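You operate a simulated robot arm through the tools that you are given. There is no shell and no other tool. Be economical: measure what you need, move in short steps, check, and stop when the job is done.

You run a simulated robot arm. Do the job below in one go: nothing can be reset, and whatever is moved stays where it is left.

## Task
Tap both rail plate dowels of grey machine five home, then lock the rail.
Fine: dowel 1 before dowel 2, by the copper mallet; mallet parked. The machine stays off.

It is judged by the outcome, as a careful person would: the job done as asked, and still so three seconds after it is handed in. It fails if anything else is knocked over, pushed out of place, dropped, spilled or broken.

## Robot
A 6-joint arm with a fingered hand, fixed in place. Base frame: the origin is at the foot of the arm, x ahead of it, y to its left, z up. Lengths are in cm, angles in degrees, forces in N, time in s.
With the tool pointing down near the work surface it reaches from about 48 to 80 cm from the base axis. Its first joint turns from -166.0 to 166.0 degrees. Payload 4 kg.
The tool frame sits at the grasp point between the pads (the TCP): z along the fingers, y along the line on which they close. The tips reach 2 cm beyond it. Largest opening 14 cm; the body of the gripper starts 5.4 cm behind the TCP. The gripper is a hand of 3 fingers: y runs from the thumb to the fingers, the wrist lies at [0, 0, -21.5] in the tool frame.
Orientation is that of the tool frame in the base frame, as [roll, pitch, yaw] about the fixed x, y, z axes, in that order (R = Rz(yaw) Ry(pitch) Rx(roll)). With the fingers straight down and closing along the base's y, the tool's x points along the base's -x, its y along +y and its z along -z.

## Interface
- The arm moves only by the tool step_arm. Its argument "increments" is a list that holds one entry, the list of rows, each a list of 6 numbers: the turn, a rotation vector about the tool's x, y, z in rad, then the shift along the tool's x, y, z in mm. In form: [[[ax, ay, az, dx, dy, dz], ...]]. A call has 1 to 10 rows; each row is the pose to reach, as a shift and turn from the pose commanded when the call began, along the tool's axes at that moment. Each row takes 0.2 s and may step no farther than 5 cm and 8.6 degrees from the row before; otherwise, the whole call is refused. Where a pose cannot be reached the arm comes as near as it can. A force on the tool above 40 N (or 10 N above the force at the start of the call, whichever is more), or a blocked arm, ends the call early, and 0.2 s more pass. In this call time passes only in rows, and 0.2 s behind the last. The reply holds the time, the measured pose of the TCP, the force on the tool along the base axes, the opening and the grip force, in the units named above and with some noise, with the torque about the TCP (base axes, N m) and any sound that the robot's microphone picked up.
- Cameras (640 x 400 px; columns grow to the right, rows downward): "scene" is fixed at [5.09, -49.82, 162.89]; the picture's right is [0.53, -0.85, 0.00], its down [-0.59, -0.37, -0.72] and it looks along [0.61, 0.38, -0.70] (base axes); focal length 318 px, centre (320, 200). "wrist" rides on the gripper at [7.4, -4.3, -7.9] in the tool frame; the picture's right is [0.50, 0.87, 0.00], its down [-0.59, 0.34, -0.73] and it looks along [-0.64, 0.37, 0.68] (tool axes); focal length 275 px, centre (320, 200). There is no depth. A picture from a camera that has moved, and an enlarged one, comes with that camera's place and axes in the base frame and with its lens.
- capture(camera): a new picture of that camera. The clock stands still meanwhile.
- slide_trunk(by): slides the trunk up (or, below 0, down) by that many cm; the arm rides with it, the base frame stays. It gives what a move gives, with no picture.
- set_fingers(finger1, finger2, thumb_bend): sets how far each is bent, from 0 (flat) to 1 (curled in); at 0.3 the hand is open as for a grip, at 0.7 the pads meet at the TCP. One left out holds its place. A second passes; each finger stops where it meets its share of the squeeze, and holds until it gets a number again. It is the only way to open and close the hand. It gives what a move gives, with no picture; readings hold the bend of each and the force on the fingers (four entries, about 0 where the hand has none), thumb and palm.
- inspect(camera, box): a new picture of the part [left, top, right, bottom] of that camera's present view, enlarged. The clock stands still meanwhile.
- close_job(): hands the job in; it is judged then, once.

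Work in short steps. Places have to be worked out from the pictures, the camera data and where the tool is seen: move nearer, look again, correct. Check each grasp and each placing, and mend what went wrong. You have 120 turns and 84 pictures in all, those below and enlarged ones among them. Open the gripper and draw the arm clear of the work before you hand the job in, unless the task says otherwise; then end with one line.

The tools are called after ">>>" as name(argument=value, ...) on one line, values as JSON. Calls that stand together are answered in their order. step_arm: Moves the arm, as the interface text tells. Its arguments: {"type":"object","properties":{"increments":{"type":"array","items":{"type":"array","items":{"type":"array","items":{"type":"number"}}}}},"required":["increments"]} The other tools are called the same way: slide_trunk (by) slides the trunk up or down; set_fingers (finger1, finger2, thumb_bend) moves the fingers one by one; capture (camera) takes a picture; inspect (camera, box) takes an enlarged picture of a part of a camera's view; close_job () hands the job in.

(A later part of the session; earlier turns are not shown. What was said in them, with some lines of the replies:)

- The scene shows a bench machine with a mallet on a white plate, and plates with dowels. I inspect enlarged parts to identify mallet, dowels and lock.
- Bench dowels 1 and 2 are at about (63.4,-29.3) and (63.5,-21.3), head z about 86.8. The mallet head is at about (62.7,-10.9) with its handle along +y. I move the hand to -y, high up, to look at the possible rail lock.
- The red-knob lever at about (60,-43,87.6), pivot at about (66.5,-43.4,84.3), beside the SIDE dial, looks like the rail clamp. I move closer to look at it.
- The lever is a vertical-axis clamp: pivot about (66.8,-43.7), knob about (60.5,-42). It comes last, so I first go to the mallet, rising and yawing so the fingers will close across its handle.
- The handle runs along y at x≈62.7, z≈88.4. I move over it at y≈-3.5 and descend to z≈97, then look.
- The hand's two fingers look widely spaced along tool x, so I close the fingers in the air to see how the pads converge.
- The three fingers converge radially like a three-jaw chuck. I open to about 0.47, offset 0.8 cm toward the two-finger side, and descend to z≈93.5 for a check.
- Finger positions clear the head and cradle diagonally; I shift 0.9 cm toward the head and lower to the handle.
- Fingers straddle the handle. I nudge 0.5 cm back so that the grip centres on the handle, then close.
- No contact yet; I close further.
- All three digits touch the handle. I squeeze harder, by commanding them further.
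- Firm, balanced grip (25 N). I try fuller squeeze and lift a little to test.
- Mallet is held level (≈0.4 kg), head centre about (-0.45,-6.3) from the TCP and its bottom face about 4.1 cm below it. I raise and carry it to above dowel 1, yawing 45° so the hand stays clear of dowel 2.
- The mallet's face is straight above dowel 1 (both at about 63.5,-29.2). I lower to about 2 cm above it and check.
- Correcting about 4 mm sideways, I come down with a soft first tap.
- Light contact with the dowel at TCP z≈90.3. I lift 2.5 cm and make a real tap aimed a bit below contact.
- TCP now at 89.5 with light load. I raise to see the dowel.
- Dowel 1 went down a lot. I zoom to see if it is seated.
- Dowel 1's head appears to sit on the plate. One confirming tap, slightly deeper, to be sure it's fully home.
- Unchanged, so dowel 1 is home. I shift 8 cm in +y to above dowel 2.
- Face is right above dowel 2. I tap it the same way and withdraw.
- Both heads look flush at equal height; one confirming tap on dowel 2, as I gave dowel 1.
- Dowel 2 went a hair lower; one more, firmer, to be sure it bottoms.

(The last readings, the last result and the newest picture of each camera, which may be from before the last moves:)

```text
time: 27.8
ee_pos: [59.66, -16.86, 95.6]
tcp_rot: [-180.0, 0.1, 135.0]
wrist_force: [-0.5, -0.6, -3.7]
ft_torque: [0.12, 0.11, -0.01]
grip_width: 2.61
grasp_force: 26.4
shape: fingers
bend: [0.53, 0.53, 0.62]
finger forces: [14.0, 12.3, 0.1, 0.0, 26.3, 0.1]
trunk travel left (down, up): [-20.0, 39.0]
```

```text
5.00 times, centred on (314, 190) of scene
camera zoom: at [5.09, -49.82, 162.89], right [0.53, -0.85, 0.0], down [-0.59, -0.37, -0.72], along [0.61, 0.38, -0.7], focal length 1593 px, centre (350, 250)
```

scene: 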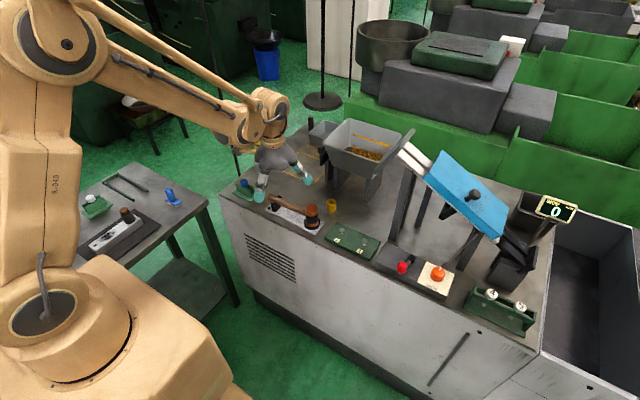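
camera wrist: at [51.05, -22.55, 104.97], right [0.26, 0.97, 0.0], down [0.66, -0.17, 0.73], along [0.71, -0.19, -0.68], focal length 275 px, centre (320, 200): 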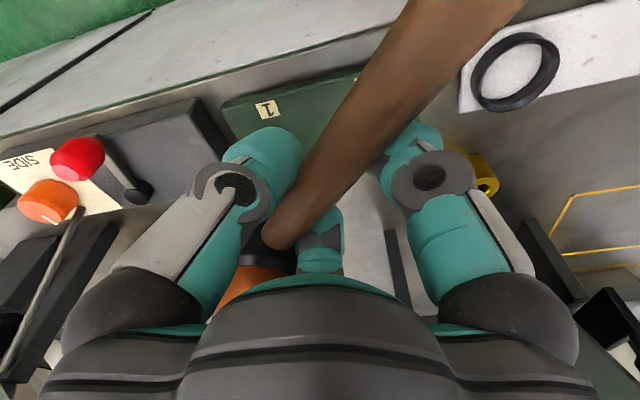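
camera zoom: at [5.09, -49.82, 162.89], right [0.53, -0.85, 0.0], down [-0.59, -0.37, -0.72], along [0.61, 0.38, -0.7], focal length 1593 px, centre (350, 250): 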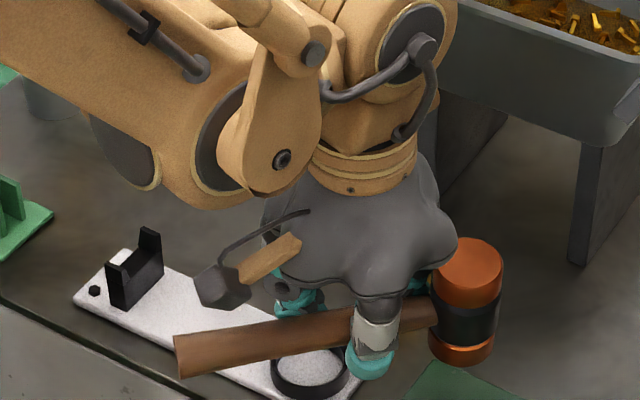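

Both dowels are home (2 unchanged by the last tap). Now I carry the mallet back above its stand, undoing the yaw.

>>> step_arm(increments=[[[0, 0, 0, 0, 0, -10], [0, 0, 0.13, 10, 18, -10], [0, 0, 0.26, 21, 37, -10], [0, 0, 0.39, 31, 55, -10], [0, 0, 0.52, 41, 73, -10], [0, 0, 0.65, 52, 92, -10], [0, 0, 0.785, 62, 110, -10], [0, 0, 0.785, 62, 110, -10]]])

>>> inspect(camera="scene", box=[236, 150, 380, 240])

>>> capture(camera="wrist")

```text
time: 29.6
ee_pos: [62.96, -4.68, 96.4]
tcp_rot: [180.0, 0.0, 89.9]
wrist_force: [0.3, -0.5, -3.4]
ft_torque: [0.19, -0.01, 0.01]
grip_width: 2.59
grasp_force: 26.5
shape: fingers
bend: [0.53, 0.53, 0.62]
finger forces: [13.8, 12.4, 0.1, 0.0, 26.3, 0.0]
trunk travel left (down, up): [-20.0, 39.0]
```

```text
4.44 times, centred on (308, 195) of scene
camera zoom: at [5.09, -49.82, 162.89], right [0.53, -0.85, 0.0], down [-0.59, -0.37, -0.72], along [0.61, 0.38, -0.7], focal length 1416 px, centre (373, 222)
```

zoom: 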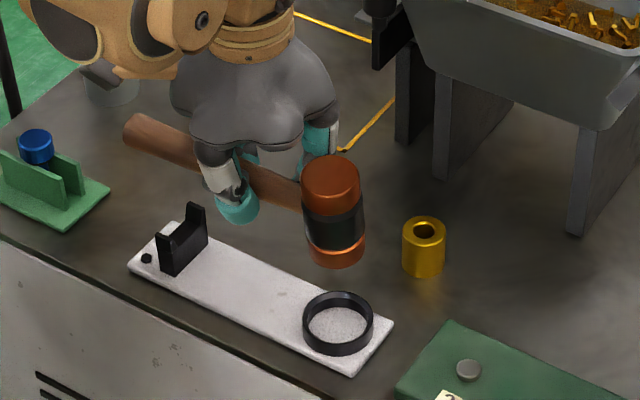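

```text
43 pictures are left
camera wrist: at [58.76, 2.7, 104.3], right [0.87, 0.5, 0.0], down [0.34, -0.59, 0.73], along [0.37, -0.64, -0.68], focal length 275 px, centre (320, 200)
```

wrist: 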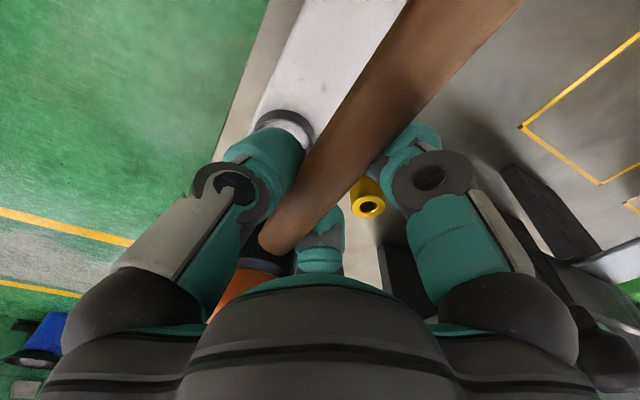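

Tapping pivoted the mallet about 2–3° in the grip (handle end dropped). I counter-tilt 2.3° and descend until the face is just above the ring, then check alignment.

>>> step_arm(increments=[[[0, 0.02, 0, 0, 0, 10], [0, 0.04, 0, 0, 0, 25], [0, 0.04, 0, 0, 0, 40], [0, 0.04, 0, 0, 0, 50]]])

>>> inspect(camera="scene", box=[246, 160, 358, 230])

>>> capture(camera="wrist")

```text
time: 30.6
ee_pos: [63.05, -4.7, 91.44]
tcp_rot: [179.9, -2.4, 90.0]
wrist_force: [-0.2, -0.1, -3.8]
ft_torque: [0.18, -0.03, -0.01]
grip_width: 2.58
grasp_force: 25.7
shape: fingers
bend: [0.53, 0.53, 0.62]
finger forces: [13.8, 12.3, 0.0, 0.0, 26.3, 0.1]
trunk travel left (down, up): [-20.0, 39.0]
```

```text
5.71 times, centred on (302, 195) of scene
camera zoom: at [5.09, -49.82, 162.89], right [0.53, -0.85, 0.0], down [-0.59, -0.37, -0.72], along [0.61, 0.38, -0.7], focal length 1820 px, centre (423, 229)
```

zoom: 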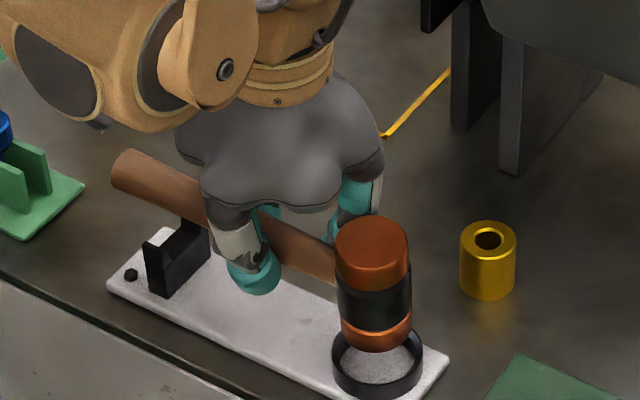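

```text
41 pictures are left
camera wrist: at [58.81, 2.38, 99.56], right [0.87, 0.5, 0.02], down [0.34, -0.62, 0.71], along [0.37, -0.61, -0.7], focal length 275 px, centre (320, 200)
```

wrist: 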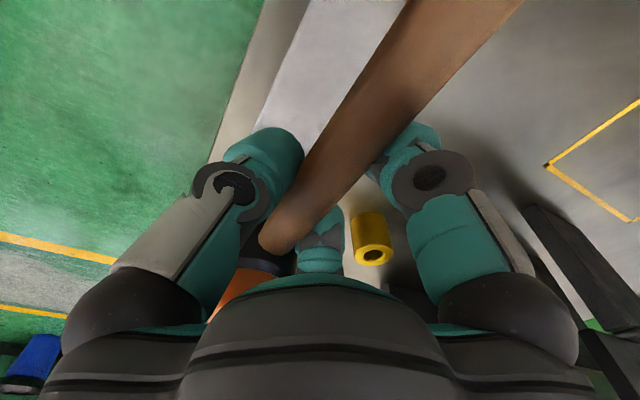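

Columns line up; I zoom in on the head and ring for the depth direction.

>>> inspect(camera="scene", box=[290, 192, 338, 232])

```text
10.00 times, centred on (314, 212) of scene
camera zoom: at [5.09, -49.82, 162.89], right [0.53, -0.85, 0.0], down [-0.59, -0.37, -0.72], along [0.61, 0.38, -0.7], focal length 3185 px, centre (380, 80)
```

zoom: 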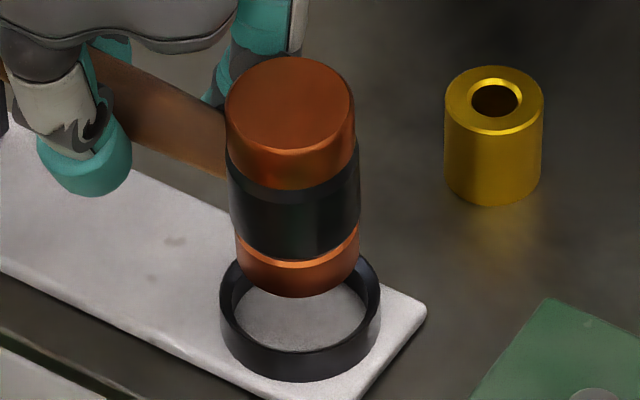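

Kinematics and image agree within the ring's ~2 mm clearance. I descend slowly in small rows and watch the force.

>>> step_arm(increments=[[[0, 0, 0, 0, 0, 4], [0, 0, 0, 0, 0, 8], [0, 0, 0, 0, 0, 12], [0, 0, 0, 0, 0, 16]]])

>>> inspect(camera="scene", box=[290, 192, 338, 232])

```text
time: 31.6
ee_pos: [63.05, -4.54, 89.86]
tcp_rot: [-179.9, -2.3, 90.0]
wrist_force: [0.4, -1.3, -3.2]
ft_torque: [0.2, -0.01, 0.02]
grip_width: 2.59
grasp_force: 26.9
shape: fingers
bend: [0.53, 0.53, 0.62]
finger forces: [13.8, 12.3, 0.0, 0.1, 26.2, 0.1]
trunk travel left (down, up): [-20.0, 39.0]
```

```text
10.00 times, centred on (314, 212) of scene
camera zoom: at [5.09, -49.82, 162.89], right [0.53, -0.85, 0.0], down [-0.59, -0.37, -0.72], along [0.61, 0.38, -0.7], focal length 3185 px, centre (380, 80)
```

zoom: 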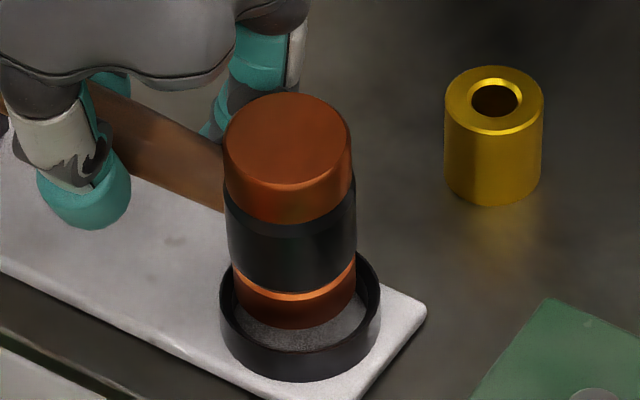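

Compared to its original picture, the head should sit about 2–3 mm further toward -y. I lift 3 mm, shift, and continue down.

>>> step_arm(increments=[[[0, 0, 0, 0, 0, -4], [0, 0, 0, -2.5, -1, -3], [0, 0, 0, -2.5, -1, 2], [0, 0, 0, -2.5, -1, 6]]])

>>> inspect(camera="scene", box=[290, 192, 338, 232])

```text
time: 32.6
ee_pos: [62.93, -4.63, 89.19]
tcp_rot: [179.9, -2.2, 90.1]
wrist_force: [-0.3, -0.5, -3.0]
ft_torque: [0.16, -0.01, -0.01]
grip_width: 2.57
grasp_force: 26.1
shape: fingers
bend: [0.53, 0.53, 0.62]
finger forces: [13.8, 12.2, 0.0, 0.0, 26.3, 0.0]
trunk travel left (down, up): [-20.0, 39.0]
```

```text
10.00 times, centred on (314, 212) of scene
camera zoom: at [5.09, -49.82, 162.89], right [0.53, -0.85, 0.0], down [-0.59, -0.37, -0.72], along [0.61, 0.38, -0.7], focal length 3185 px, centre (380, 80)
```

zoom: 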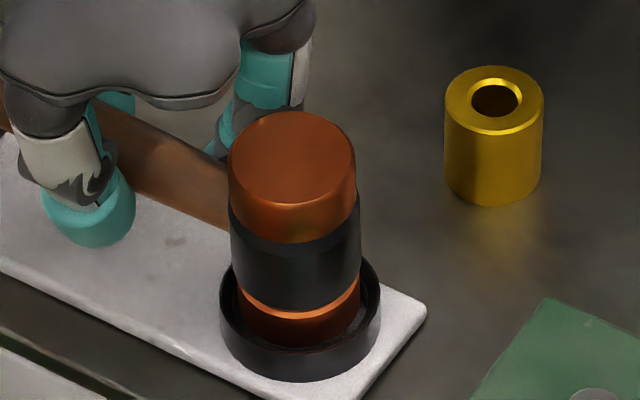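

The head is now within the ring and centred. I lower on until weight comes off.

>>> step_arm(increments=[[[0, 0, 0, -1, 0, 3], [0, 0, 0, -1, 0, 6]]])

>>> inspect(camera="scene", box=[250, 170, 346, 230])

```text
time: 33.2
ee_pos: [62.95, -4.79, 88.77]
tcp_rot: [-179.9, -2.4, 90.0]
wrist_force: [-0.5, 0.2, -3.2]
ft_torque: [0.16, -0.01, -0.01]
grip_width: 2.59
grasp_force: 26.5
shape: fingers
bend: [0.53, 0.53, 0.62]
finger forces: [13.7, 12.3, 0.0, 0.0, 26.2, 0.0]
trunk travel left (down, up): [-20.0, 39.0]
```

```text
6.67 times, centred on (298, 200) of scene
camera zoom: at [5.09, -49.82, 162.89], right [0.53, -0.85, 0.0], down [-0.59, -0.37, -0.72], along [0.61, 0.38, -0.7], focal length 2124 px, centre (467, 200)
```

zoom: 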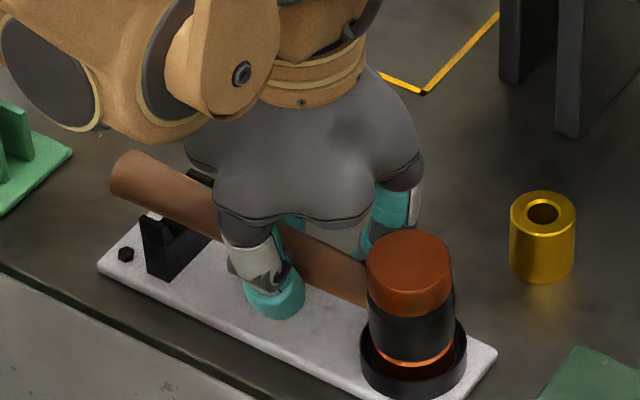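

Almost exactly the original picture; I lower 2 mm more, removing a little of the tilt.

>>> step_arm(increments=[[[0, -0.01, 0, 0, 0, 2], [0, -0.015, 0, 0, 0, 3]]])

>>> inspect(camera="scene", box=[250, 170, 346, 230])

```text
time: 33.8
ee_pos: [62.98, -4.74, 88.39]
tcp_rot: [-180.0, -1.3, 90.0]
wrist_force: [0.6, 1.3, -3.2]
ft_torque: [0.14, 0.02, 0.0]
grip_width: 2.63
grasp_force: 25.9
shape: fingers
bend: [0.53, 0.53, 0.62]
finger forces: [14.0, 12.5, 0.1, 0.0, 26.0, 0.1]
trunk travel left (down, up): [-20.0, 39.0]
```

```text
6.67 times, centred on (298, 200) of scene
camera zoom: at [5.09, -49.82, 162.89], right [0.53, -0.85, 0.0], down [-0.59, -0.37, -0.72], along [0.61, 0.38, -0.7], focal length 2124 px, centre (467, 200)
```

zoom: 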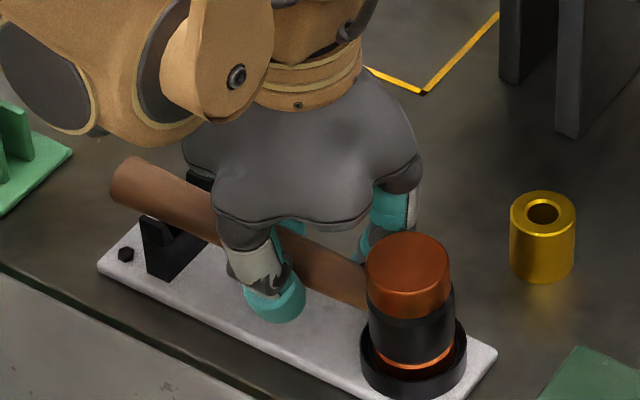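

Now within ~2 mm of original; lower another 3 mm watching force.

>>> step_arm(increments=[[[0, 0, 0, -1, 0, 1.5], [0, 0, 0, -1, 0, 3]]])

```text
time: 34.4
ee_pos: [62.84, -4.83, 88.16]
tcp_rot: [179.9, -1.4, 90.1]
wrist_force: [1.8, 1.6, 3.8]
ft_torque: [-0.22, 0.07, 0.06]
grip_width: 2.62
grasp_force: 27.2
shape: fingers
bend: [0.53, 0.53, 0.62]
finger forces: [14.2, 14.5, 0.1, 0.0, 24.4, 0.1]
trunk travel left (down, up): [-20.0, 39.0]
```

The head is seated (load reversed, +4 N). I release gently, all digits a little at once.

>>> set_fingers(finger1=0.5, finger2=0.5, thumb_bend=0.57)

>>> set_fingers(finger1=0.46, finger2=0.46, thumb_bend=0.42)

>>> inspect(camera="scene", box=[250, 170, 346, 230])

>>> capture(camera="wrist")

```text
time: 35.4
ee_pos: [62.86, -4.81, 88.09]
tcp_rot: [180.0, -1.5, 90.0]
wrist_force: [1.2, -0.2, -0.2]
ft_torque: [0.01, 0.05, 0.04]
grip_width: 5.4
grasp_force: 0.1
shape: fingers
bend: [0.5, 0.5, 0.56]
finger forces: [0.0, 0.6, 0.1, 0.0, 0.0, 0.2]
trunk travel left (down, up): [-20.0, 39.0]
```

```text
time: 36.4
ee_pos: [63.0, -4.97, 88.12]
tcp_rot: [179.9, -1.4, 90.1]
wrist_force: [1.2, 0.9, 0.1]
ft_torque: [-0.03, 0.01, 0.05]
grip_width: 8.25
grasp_force: 0.1
shape: fingers
bend: [0.46, 0.46, 0.42]
finger forces: [0.0, 0.6, 0.0, 0.0, 0.0, 0.0]
trunk travel left (down, up): [-20.0, 39.0]
```

```text
6.67 times, centred on (298, 200) of scene
camera zoom: at [5.09, -49.82, 162.89], right [0.53, -0.85, 0.0], down [-0.59, -0.37, -0.72], along [0.61, 0.38, -0.7], focal length 2124 px, centre (467, 200)
```

zoom: 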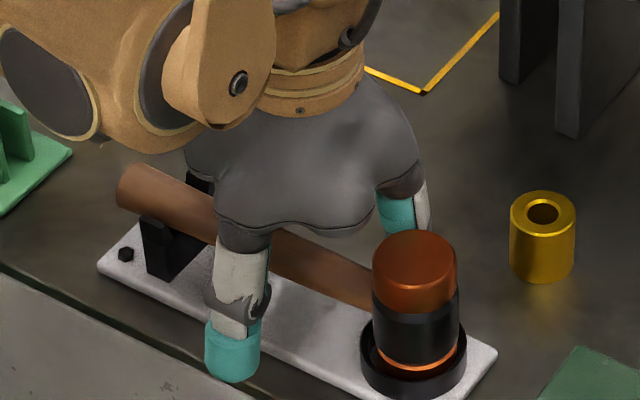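

```text
34 pictures are left
camera wrist: at [58.65, 2.27, 96.14], right [0.87, 0.5, 0.01], down [0.34, -0.61, 0.72], along [0.37, -0.62, -0.69], focal length 275 px, centre (320, 200)
```

wrist: 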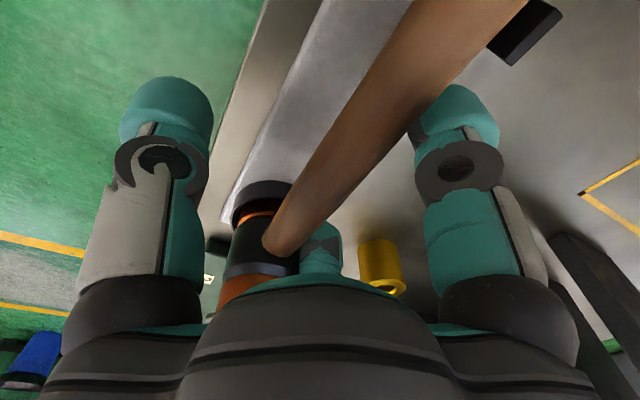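

The mallet sits in ring and cradle as at the start. One finger barely touches, so I shift 6 mm away from it (+x), then rise straight up.

>>> step_arm(increments=[[[0, 0, 0, 0, 3, 0], [0, 0, 0, 0, 6, 0], [0, 0, 0, 0, 6, -15], [0, 0, 0, 0, 6, -35], [0, 0, 0, 0, 6, -65], [0, 0, 0, 0, 6, -100]]])

>>> inspect(camera="scene", box=[250, 170, 346, 230])

```text
time: 37.8
ee_pos: [63.23, -5.3, 98.22]
tcp_rot: [180.0, -1.4, 90.0]
wrist_force: [0.1, 0.5, 0.1]
ft_torque: [-0.01, 0.01, 0.02]
grip_width: 8.23
grasp_force: 0.1
shape: fingers
bend: [0.46, 0.46, 0.42]
finger forces: [0.0, 0.0, 0.0, 0.0, 0.0, 0.1]
trunk travel left (down, up): [-20.0, 39.0]
```

```text
6.67 times, centred on (298, 200) of scene
camera zoom: at [5.09, -49.82, 162.89], right [0.53, -0.85, 0.0], down [-0.59, -0.37, -0.72], along [0.61, 0.38, -0.7], focal length 2124 px, centre (467, 200)
```

zoom: 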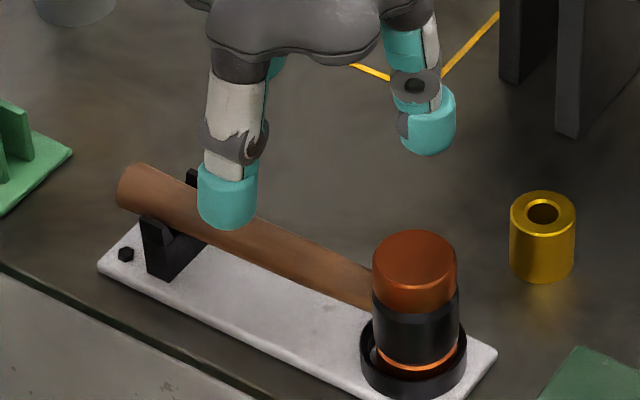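

Mallet is parked. Now I inspect the lever unobstructed in the scene view.

>>> inspect(camera="scene", box=[372, 240, 452, 290])

>>> inspect(camera="scene", box=[380, 130, 540, 250])

```text
8.00 times, centred on (412, 265) of scene
camera zoom: at [5.09, -49.82, 162.89], right [0.53, -0.85, 0.0], down [-0.59, -0.37, -0.72], along [0.61, 0.38, -0.7], focal length 2548 px, centre (-416, -320)
```

zoom: 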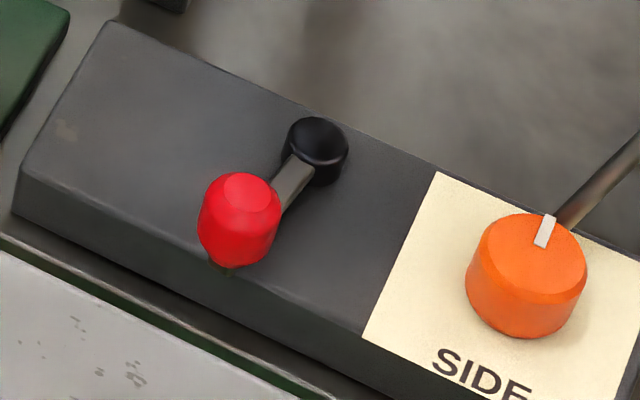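

```text
3.33 times, centred on (460, 190) of scene
camera zoom: at [5.09, -49.82, 162.89], right [0.53, -0.85, 0.0], down [-0.59, -0.37, -0.72], along [0.61, 0.38, -0.7], focal length 1062 px, centre (-147, 233)
```

zoom: 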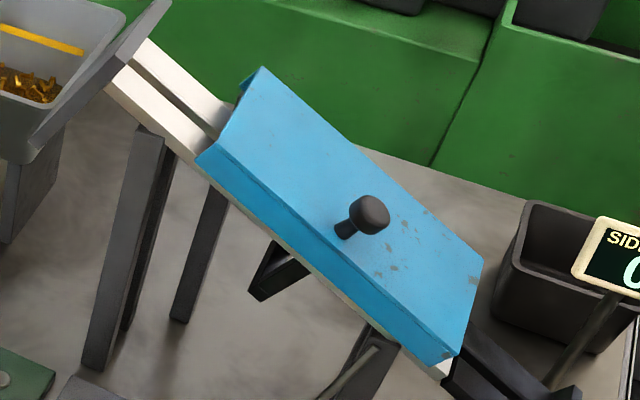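

Mallet is good. The lever knob is vertical at about (59.5,-42.6), z 85–90, pivot at about (66.9,-43.4); the dial blocks a swing to -y, so lock should be the clockwise swing toward +y. I close the fingers into a pusher and travel high to the -y side of the knob.

>>> step_arm(increments=[[[0, 0, 0, 0, 0, -15], [0, 0, -0.14, -40, -4, -30], [0, 0, -0.28, -85, -8, -40], [0, 0, -0.42, -130, -12, -40], [0, 0, -0.56, -175, -16, -40], [0, 0, -0.7, -220, -20, -40], [0, 0, -0.84, -265, -24, -40], [0, 0, -0.98, -310, -28, -40], [0, 0, -1.12, -355, -32, -40], [0, 0, -1.26, -400, -36, -40]]])

>>> set_fingers(finger1=0.7, finger2=0.7, thumb_bend=0.7)

>>> capture(camera="wrist")

```text
time: 40.0
ee_pos: [59.77, -45.38, 101.04]
tcp_rot: [178.6, -0.5, 162.2]
wrist_force: [0.0, -0.2, 0.5]
ft_torque: [0.02, 0.05, 0.0]
grip_width: 8.22
grasp_force: 0.0
shape: fingers
bend: [0.46, 0.46, 0.42]
finger forces: [0.0, 0.0, 0.1, 0.1, 0.1, 0.0]
trunk travel left (down, up): [-20.0, 39.0]
```

```text
time: 41.0
ee_pos: [59.86, -45.24, 101.08]
tcp_rot: [178.6, -0.5, 162.1]
wrist_force: [0.3, -0.5, 0.2]
ft_torque: [-0.02, -0.02, 0.0]
grip_width: 0.44
grasp_force: 0.0
shape: fingers
bend: [0.69, 0.69, 0.69]
finger forces: [0.0, 0.1, 0.0, 0.1, 0.1, 0.0]
trunk travel left (down, up): [-20.0, 39.0]
```

```text
30 pictures are left
camera wrist: at [51.55, -47.35, 108.89], right [-0.21, 0.98, 0.02], down [0.66, 0.13, 0.74], along [0.72, 0.17, -0.67], focal length 275 px, centre (320, 200)
```

wrist: 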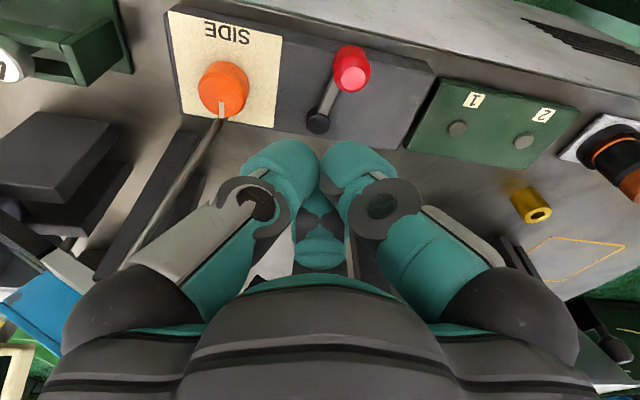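

View confirms knob at ~(59.3,-42.8). I descend beside it on its -y side with tips at z≈86.6.

>>> step_arm(increments=[[[0, 0, 0, -5, -29, 0], [0, 0, 0, -5, -29, 40], [0, 0, 0, -5, -29, 85], [0, 0, 0, -5, -29, 124]]])

>>> inspect(camera="scene", box=[360, 220, 472, 290])

>>> capture(camera="wrist")

```text
time: 42.0
ee_pos: [59.43, -47.78, 88.79]
tcp_rot: [178.6, -0.5, 162.2]
wrist_force: [0.3, 0.1, -0.5]
ft_torque: [0.0, -0.02, -0.02]
grip_width: 0.45
grasp_force: 0.1
shape: fingers
bend: [0.69, 0.69, 0.69]
finger forces: [0.0, 0.0, 0.0, 0.0, 0.0, 0.0]
trunk travel left (down, up): [-20.0, 39.0]
```

```text
5.71 times, centred on (416, 255) of scene
camera zoom: at [5.09, -49.82, 162.89], right [0.53, -0.85, 0.0], down [-0.59, -0.37, -0.72], along [0.61, 0.38, -0.7], focal length 1820 px, centre (-229, -114)
```

zoom: 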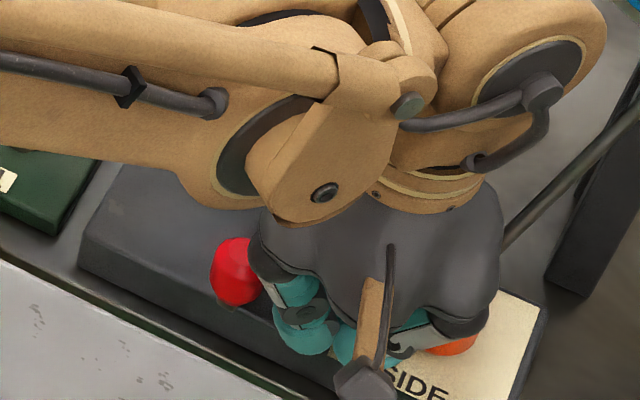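

```text
28 pictures are left
camera wrist: at [51.13, -49.89, 96.63], right [-0.21, 0.98, 0.02], down [0.66, 0.12, 0.74], along [0.72, 0.17, -0.67], focal length 275 px, centre (320, 200)
```

wrist: 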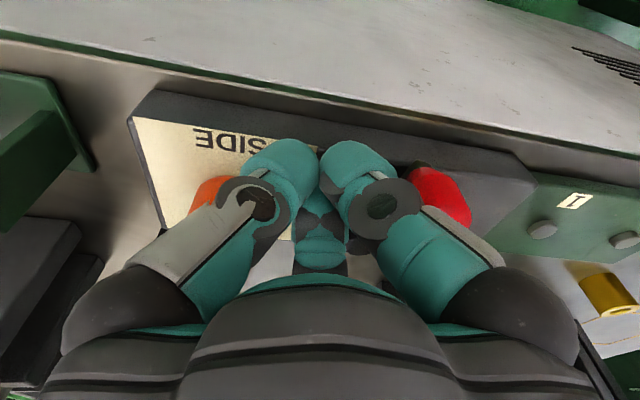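

The finger is right beside the knob. I push along the clockwise arc, first to about 155°.

>>> step_arm(increments=[[[0, 0, 0, 3, 5, 0], [0, 0, 0, 6.6, 10.5, 0], [0, 0, 0, 11, 15.5, 0], [0, 0, 0, 14.5, 20.5, 0], [0, 0, 0, 17.5, 27.5, 0], [0, 0, 0, 20.6, 34.3, 0]]])

>>> inspect(camera="scene", box=[360, 220, 472, 290])

>>> capture(camera="wrist")

```text
time: 43.4
ee_pos: [58.62, -43.96, 88.75]
tcp_rot: [178.6, -0.5, 162.1]
wrist_force: [-0.4, -1.4, 0.1]
ft_torque: [0.0, 0.01, -0.03]
grip_width: 0.41
grasp_force: 1.0
shape: fingers
bend: [0.71, 0.69, 0.69]
finger forces: [0.5, 0.4, 0.0, 0.0, 0.0, 0.0]
trunk travel left (down, up): [-20.0, 39.0]
```

```text
5.71 times, centred on (416, 255) of scene
camera zoom: at [5.09, -49.82, 162.89], right [0.53, -0.85, 0.0], down [-0.59, -0.37, -0.72], along [0.61, 0.38, -0.7], focal length 1820 px, centre (-229, -114)
```

zoom: 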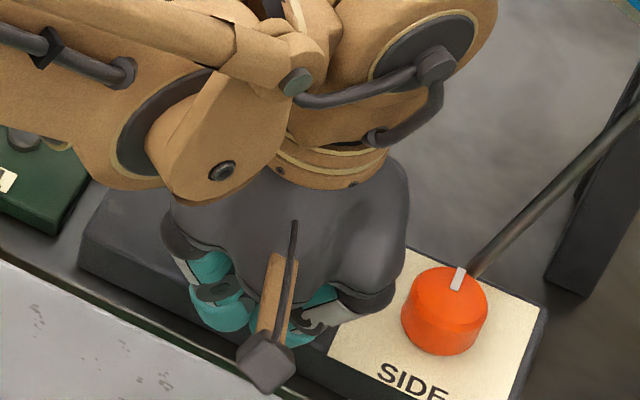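

```text
26 pictures are left
camera wrist: at [50.24, -46.07, 96.58], right [-0.21, 0.98, 0.02], down [0.66, 0.13, 0.74], along [0.72, 0.17, -0.67], focal length 275 px, centre (320, 200)
```

wrist: 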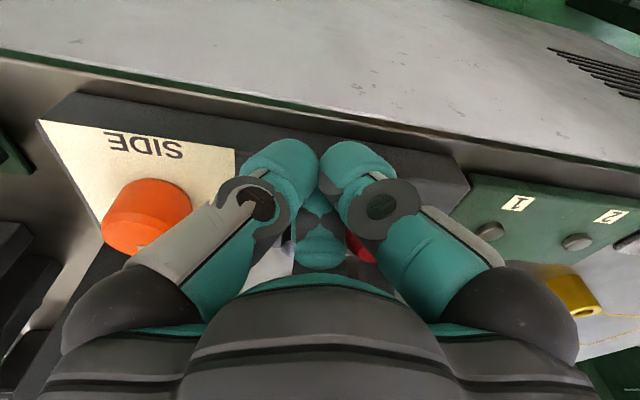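

The lever moves with light force. Continue along the arc to ~120°.

>>> step_arm(increments=[[[0, 0, 0, 2.5, 7, 0], [0, 0, 0, 4.6, 14.3, 0], [0, 0, 0, 5.6, 21.5, 0], [0, 0, 0, 6.1, 28.5, 0], [0, 0, 0, 6, 36, 0], [0, 0, 0, 5.7, 43.4, 0]]])

>>> inspect(camera="scene", box=[350, 200, 478, 280])

>>> capture(camera="wrist")

```text
time: 44.8
ee_pos: [59.24, -39.61, 88.91]
tcp_rot: [178.6, -0.6, 162.3]
wrist_force: [0.4, -0.2, -0.9]
ft_torque: [0.0, 0.0, 0.01]
grip_width: 0.43
grasp_force: 0.1
shape: fingers
bend: [0.71, 0.69, 0.69]
finger forces: [0.0, 0.1, 0.1, 0.1, 0.0, 0.0]
trunk travel left (down, up): [-20.0, 39.0]
```

```text
5.00 times, centred on (414, 240) of scene
camera zoom: at [5.09, -49.82, 162.89], right [0.53, -0.85, 0.0], down [-0.59, -0.37, -0.72], along [0.61, 0.38, -0.7], focal length 1593 px, centre (-150, 0)
```

zoom: 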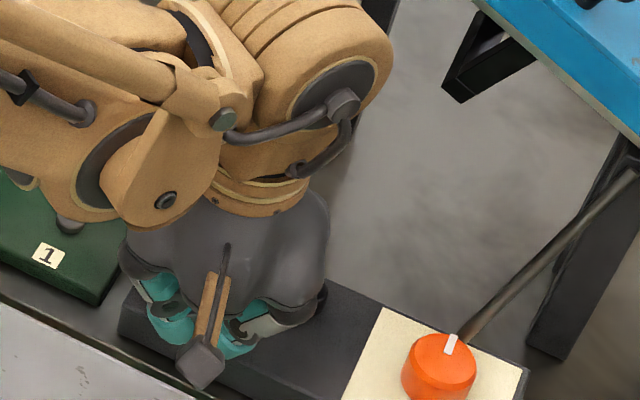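

```text
24 pictures are left
camera wrist: at [50.91, -41.68, 96.67], right [-0.21, 0.98, 0.02], down [0.66, 0.13, 0.74], along [0.72, 0.17, -0.67], focal length 275 px, centre (320, 200)
```

wrist: 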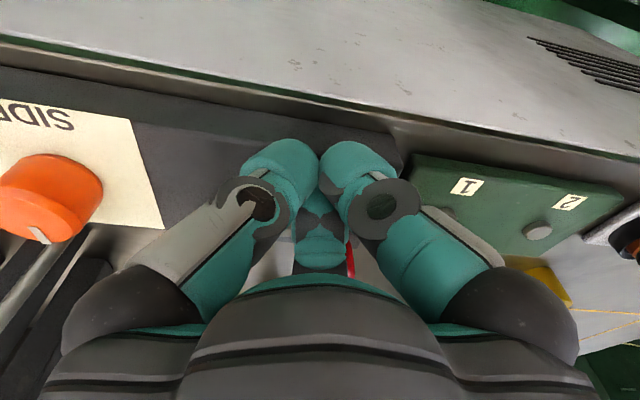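

Force is light; I continue the arc to ~100°, checking the force for a stop.

>>> step_arm(increments=[[[0, 0, 0, -2, 7.5, 0], [0, 0, 0, -3.6, 14.8, 0], [0, 0, 0, -6.5, 21.5, 0], [0, 0, 0, -9.7, 28.4, 0]]])

>>> capture(camera="wrist")

```text
time: 45.8
ee_pos: [60.84, -37.01, 89.23]
tcp_rot: [178.5, -0.4, 162.3]
wrist_force: [-22.7, 8.4, 12.2]
ft_torque: [-0.13, -0.46, 0.04]
grip_width: 0.95
grasp_force: 13.4
shape: fingers
bend: [0.67, 0.7, 0.68]
finger forces: [0.0, 26.4, 0.0, 0.0, 0.1, 0.0]
trunk travel left (down, up): [-20.0, 39.0]
```

```text
23 pictures are left
camera wrist: at [52.51, -39.15, 96.98], right [-0.21, 0.98, 0.02], down [0.66, 0.13, 0.74], along [0.72, 0.17, -0.67], focal length 275 px, centre (320, 200)
```

wrist: 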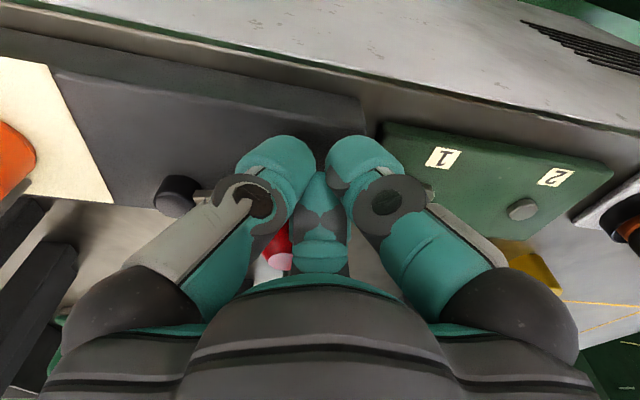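

Resistance of about 24 N: possibly the end stop. I back off and look at the lever.

>>> step_arm(increments=[[[0, 0, 0, 15, -10, 0], [0, 0, 0, 35, -20, 0], [0, 0, 0, 40, -30, -30], [0, 0, 0, 40, -50, -70]]])

>>> capture(camera="wrist")

>>> inspect(camera="scene", box=[360, 220, 472, 290])

```text
time: 46.8
ee_pos: [55.72, -40.78, 95.76]
tcp_rot: [178.6, -0.4, 162.2]
wrist_force: [-0.1, -0.2, 0.5]
ft_torque: [-0.01, -0.02, -0.02]
grip_width: 0.53
grasp_force: 0.0
shape: fingers
bend: [0.69, 0.71, 0.69]
finger forces: [0.0, 0.0, 0.1, 0.1, 0.0, 0.1]
trunk travel left (down, up): [-20.0, 39.0]
```

```text
22 pictures are left
camera wrist: at [47.43, -42.89, 103.56], right [-0.21, 0.98, 0.02], down [0.66, 0.13, 0.74], along [0.72, 0.17, -0.67], focal length 275 px, centre (320, 200)
```

wrist: 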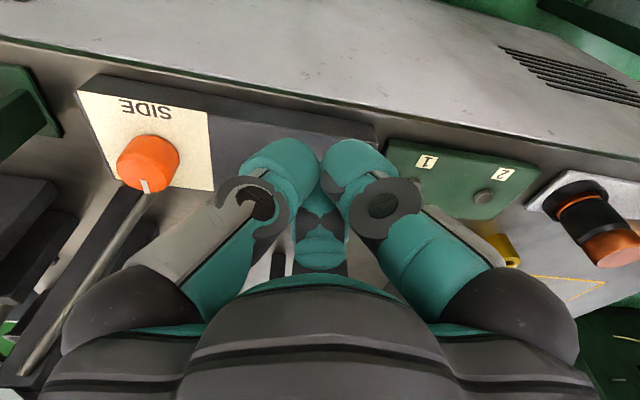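

```text
5.71 times, centred on (416, 255) of scene
camera zoom: at [5.09, -49.82, 162.89], right [0.53, -0.85, 0.0], down [-0.59, -0.37, -0.72], along [0.61, 0.38, -0.7], focal length 1820 px, centre (-229, -114)
```

zoom: 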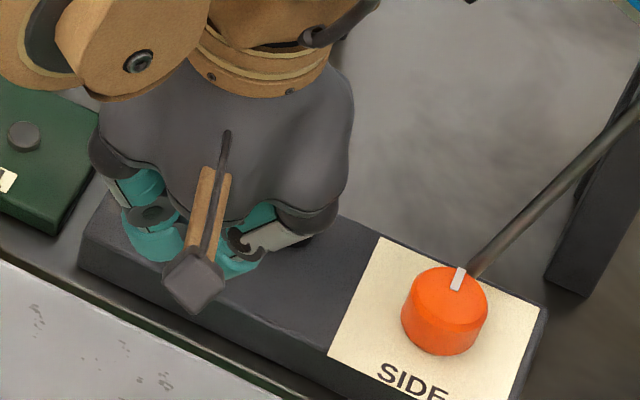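

Still hidden by the hand; I raise further and pull back to -x and +y to see the lever.

>>> step_arm(increments=[[[0, 0, 0, 0, 20, -40], [0, 0, 0, 10, 60, -80], [0, 0, 0, 20, 105, -100], [0, 0, 0, 20, 150, -100], [0, 0, 0, 20, 190, -100]]])

>>> inspect(camera="scene", box=[372, 230, 468, 290])

```text
refused: row 2 steps farther than a row can; nothing moved
```

```text
6.67 times, centred on (420, 260) of scene
camera zoom: at [5.09, -49.82, 162.89], right [0.53, -0.85, 0.0], down [-0.59, -0.37, -0.72], along [0.61, 0.38, -0.7], focal length 2124 px, centre (-347, -200)
```

zoom: 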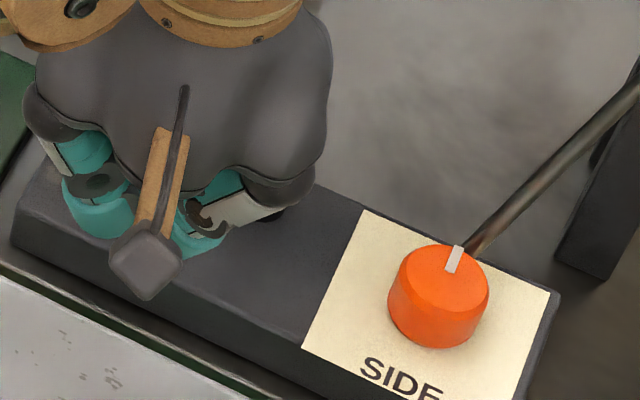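

Refused for step size; I repeat with smaller rows.

>>> step_arm(increments=[[[0, 0, 0, 0, 10, -35], [0, 0, 0, 5, 40, -70], [0, 0, 0, 10, 80, -90], [0, 0, 0, 20, 120, -100], [0, 0, 0, 20, 165, -100], [0, 0, 0, 20, 200, -100]]])

>>> inspect(camera="scene", box=[362, 220, 458, 280])

```text
time: 48.2
ee_pos: [60.05, -21.55, 106.13]
tcp_rot: [178.7, -0.4, 162.2]
wrist_force: [-0.4, -0.4, 0.8]
ft_torque: [-0.04, 0.0, -0.02]
grip_width: 0.55
grasp_force: 0.1
shape: fingers
bend: [0.69, 0.71, 0.69]
finger forces: [0.0, 0.0, 0.1, 0.1, 0.0, 0.0]
trunk travel left (down, up): [-20.0, 39.0]
```

```text
6.67 times, centred on (410, 250) of scene
camera zoom: at [5.09, -49.82, 162.89], right [0.53, -0.85, 0.0], down [-0.59, -0.37, -0.72], along [0.61, 0.38, -0.7], focal length 2124 px, centre (-280, -133)
```

zoom: 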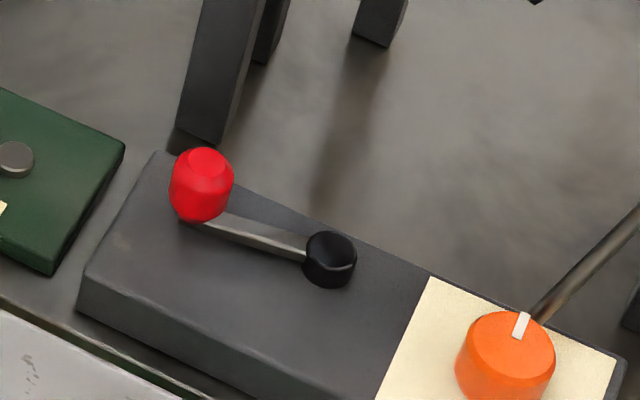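

The lever swung about 70° to near along the block (≈105°), where it resisted. I'll press once more from behind (-x side) to be sure it's against its stop.

>>> step_arm(increments=[[[0, 0, 0, -5, -40, 10], [0, 0, 0, -11, -80, 25], [0, 0, 0, -19, -122, 45], [0, 0, 0, -27, -166, 65], [0, 0, 0, -27, -166, 105], [0, 0, 0, -27, -166, 145], [0, 0, 0, -27, -166, 172]]])

>>> capture(camera="wrist")

```text
time: 49.8
ee_pos: [57.38, -37.73, 88.44]
tcp_rot: [178.5, -0.5, 162.3]
wrist_force: [-0.2, 0.0, 0.4]
ft_torque: [0.0, 0.05, 0.02]
grip_width: 0.52
grasp_force: 0.0
shape: fingers
bend: [0.69, 0.71, 0.69]
finger forces: [0.0, 0.0, 0.0, 0.0, 0.1, 0.1]
trunk travel left (down, up): [-20.0, 39.0]
```

```text
18 pictures are left
camera wrist: at [49.16, -39.85, 96.28], right [-0.21, 0.98, 0.02], down [0.66, 0.13, 0.74], along [0.72, 0.17, -0.67], focal length 275 px, centre (320, 200)
```

wrist: 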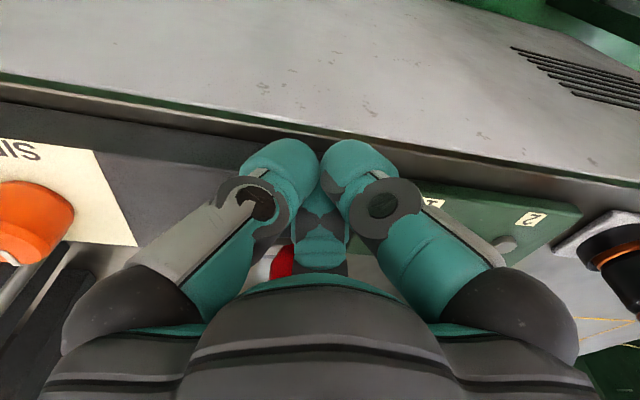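

I push in +x against the knob step by step.

>>> step_arm(increments=[[[0, 0, 0, -15, 5, 0], [0, 0, 0, -25, 8, 0], [0, 0, 0, -32, 10.5, 0], [0, 0, 0, -36, 12, 0], [0, 0, 0, -39, 13.5, 0]]])

```text
time: 51.0
ee_pos: [61.53, -37.61, 88.93]
tcp_rot: [178.5, -0.3, 162.4]
wrist_force: [-18.4, 7.4, 8.9]
ft_torque: [-0.16, -0.46, 0.11]
grip_width: 1.15
grasp_force: 10.9
shape: fingers
bend: [0.66, 0.71, 0.68]
finger forces: [0.0, 20.8, 0.0, 0.0, 0.0, 0.0]
trunk travel left (down, up): [-20.0, 39.0]
```

20 N at x=61.5. Another 4 mm to see whether it holds or moves.

>>> step_arm(increments=[[[0, 0, 0, -2, 0.7, 0], [0, 0, 0, -4, 1.4, 0], [0, 0, 0, -6, 2, 0]]])

>>> capture(camera="wrist")

```text
time: 51.8
ee_pos: [62.08, -37.6, 88.9]
tcp_rot: [178.7, -0.2, 162.3]
wrist_force: [-11.1, 5.3, 6.4]
ft_torque: [-0.1, -0.24, 0.0]
grip_width: 0.69
grasp_force: 7.1
shape: fingers
bend: [0.68, 0.72, 0.69]
finger forces: [0.0, 13.0, 0.0, 0.0, 0.8, 0.0]
trunk travel left (down, up): [-20.0, 39.0]
```

```text
17 pictures are left
camera wrist: at [53.84, -39.68, 96.61], right [-0.21, 0.98, 0.02], down [0.66, 0.13, 0.74], along [0.72, 0.17, -0.67], focal length 275 px, centre (320, 200)
```

wrist: 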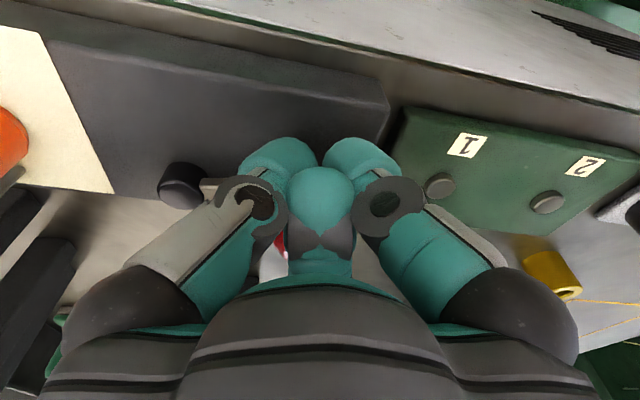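

Force dropped to 12 N; either the lever moved or a finger flexed. I back away and look again.

>>> step_arm(increments=[[[0, 0, 0, 20, -6, 0], [0, 0, 0, 45, -12, -10], [0, 0, 0, 45, 0, -50], [0, 0, 0, 40, 30, -85], [0, 0, 0, 30, 70, -105], [0, 0, 0, 15, 110, -120], [0, 0, 0, 0, 150, -120], [0, 0, 0, 0, 180, -120]]])

>>> inspect(camera="scene", box=[362, 220, 458, 280])

```text
time: 53.5
ee_pos: [66.18, -24.44, 101.0]
tcp_rot: [178.9, -0.7, 161.5]
wrist_force: [-20.4, -8.0, -0.7]
ft_torque: [0.59, -1.42, -1.02]
grip_width: 0.73
grasp_force: 10.2
shape: fingers
bend: [0.68, 0.73, 0.69]
finger forces: [0.0, 0.0, 0.0, 0.0, 0.1, 20.6]
trunk travel left (down, up): [-20.0, 39.0]
stopped in row 8: the force on the tool passed its limit at 50 N (the readings are from after the stop); the commanded pose is now the measured one
```

```text
6.67 times, centred on (410, 250) of scene
camera zoom: at [5.09, -49.82, 162.89], right [0.53, -0.85, 0.0], down [-0.59, -0.37, -0.72], along [0.61, 0.38, -0.7], focal length 2124 px, centre (-280, -133)
```

zoom: 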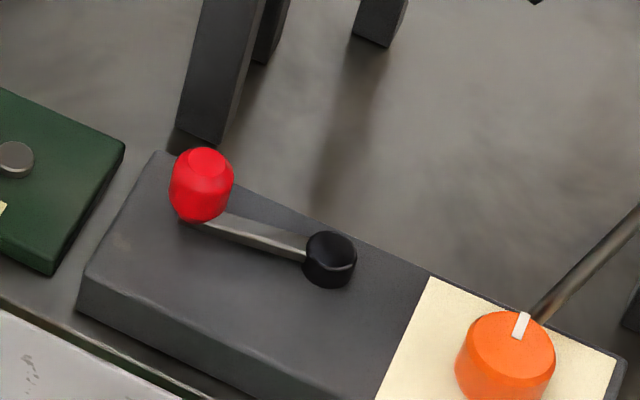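

The lever hasn't moved: it's at its stop. But my retreat drifted +x and the palm touched something; I back away toward -x at once.

>>> step_arm(increments=[[[0, 0, 0, 20, -6, 0], [0, 0, 0, 50, -16, 0]]])

>>> capture(camera="scene")

```text
time: 54.0
ee_pos: [61.19, -24.24, 100.81]
tcp_rot: [179.0, -0.7, 161.8]
wrist_force: [0.6, 0.7, 0.5]
ft_torque: [0.01, 0.01, 0.0]
grip_width: 0.7
grasp_force: 0.0
shape: fingers
bend: [0.68, 0.73, 0.69]
finger forces: [0.0, 0.1, 0.1, 0.1, 0.1, 0.1]
trunk travel left (down, up): [-20.0, 39.0]
```

```text
15 pictures are left
```

scene: 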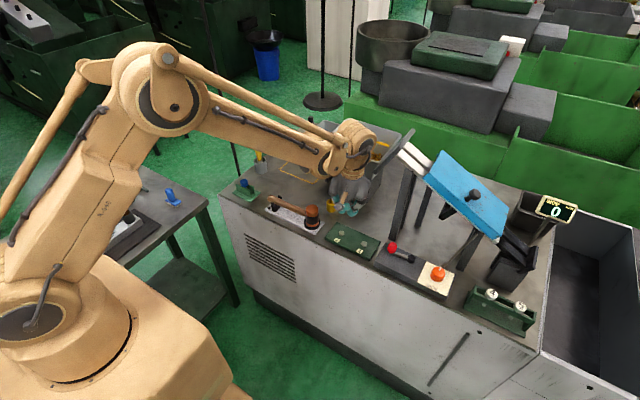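

I draw the arm back to near its starting place to get a clear view of everything.

>>> step_arm(increments=[[[0, 0, 0, 30, -10, -20], [0, 0, 0, 70, -20, -40], [0, 0, 0, 105, 0, -65], [0, 0, 0, 125, 35, -85], [0, 0, 0, 145, 75, -105], [0, 0, 0, 165, 115, -120], [0, 0, 0, 180, 155, -135]]])

>>> set_fingers(finger1=0.3, finger2=0.3, thumb_bend=0.3)

>>> capture(camera="scene")

>>> inspect(camera="scene", box=[290, 110, 450, 210])

```text
time: 55.6
ee_pos: [49.08, -4.18, 115.04]
tcp_rot: [179.0, -0.7, 161.6]
wrist_force: [0.2, -0.4, -0.1]
ft_torque: [0.01, 0.03, -0.01]
grip_width: 0.75
grasp_force: 0.0
shape: fingers
bend: [0.68, 0.73, 0.69]
finger forces: [0.0, 0.0, 0.0, 0.0, 0.0, 0.0]
trunk travel left (down, up): [-20.0, 39.0]
```

```text
time: 56.6
ee_pos: [49.11, -4.2, 115.02]
tcp_rot: [179.0, -0.7, 161.7]
wrist_force: [0.7, -0.1, -0.4]
ft_torque: [0.0, 0.04, 0.01]
grip_width: 12.42
grasp_force: 0.1
shape: fingers
bend: [0.3, 0.3, 0.3]
finger forces: [0.0, 0.1, 0.1, 0.0, 0.0, 0.0]
trunk travel left (down, up): [-20.0, 39.0]
```

```text
14 pictures are left
```

scene: 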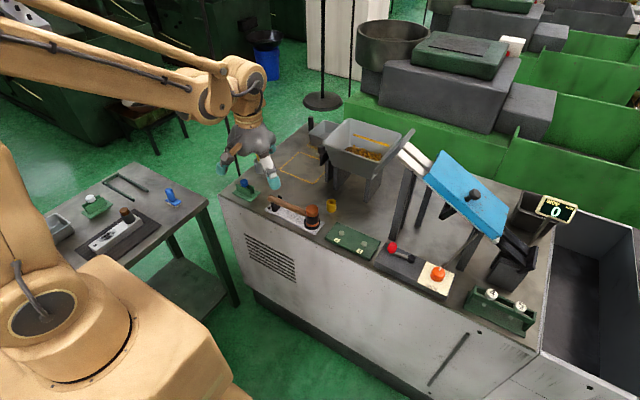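

```text
4.00 times, centred on (370, 160) of scene
camera zoom: at [5.09, -49.82, 162.89], right [0.53, -0.85, 0.0], down [-0.59, -0.37, -0.72], along [0.61, 0.38, -0.7], focal length 1274 px, centre (120, 360)
```

zoom: 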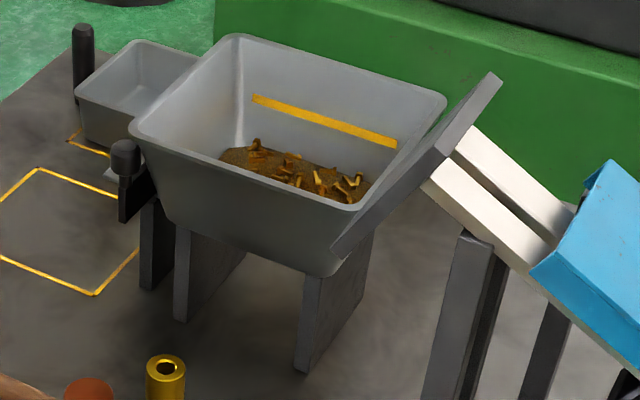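

Hopper and everything else sit as at the start. A last close look at mallet, dowels and lever before handing in.

>>> inspect(camera="scene", box=[240, 180, 460, 310])

```text
2.91 times, centred on (350, 245) of scene
camera zoom: at [5.09, -49.82, 162.89], right [0.53, -0.85, 0.0], down [-0.59, -0.37, -0.72], along [0.61, 0.38, -0.7], focal length 927 px, centre (233, 69)
```

zoom: 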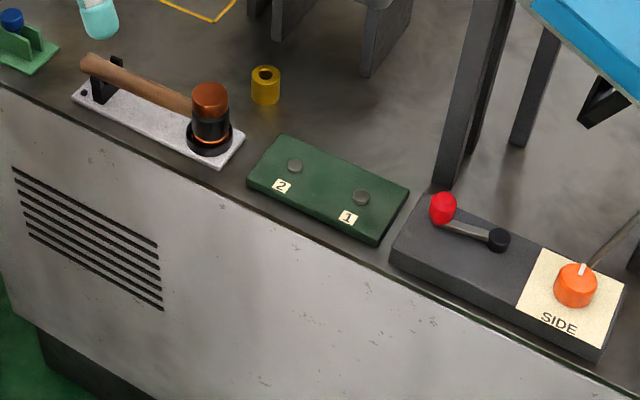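

Both dowels are seated, the mallet is parked and the lever is at its stop, so I hand in.

>>> close_job()

```text
The job is handed in.
```

I tapped dowel 1 and then dowel 2 home with the copper mallet, parked the mallet back in its stand, and swung the red lever to its stop to lock the rail. I took that lever to be the rail lock because it sits beside the SIDE dial; nothing on it is labelled. I touched no machine controls other than that lever. While drawing back, the hand briefly bumped part of the machine (over 50 N), but nothing looked moved afterwards.
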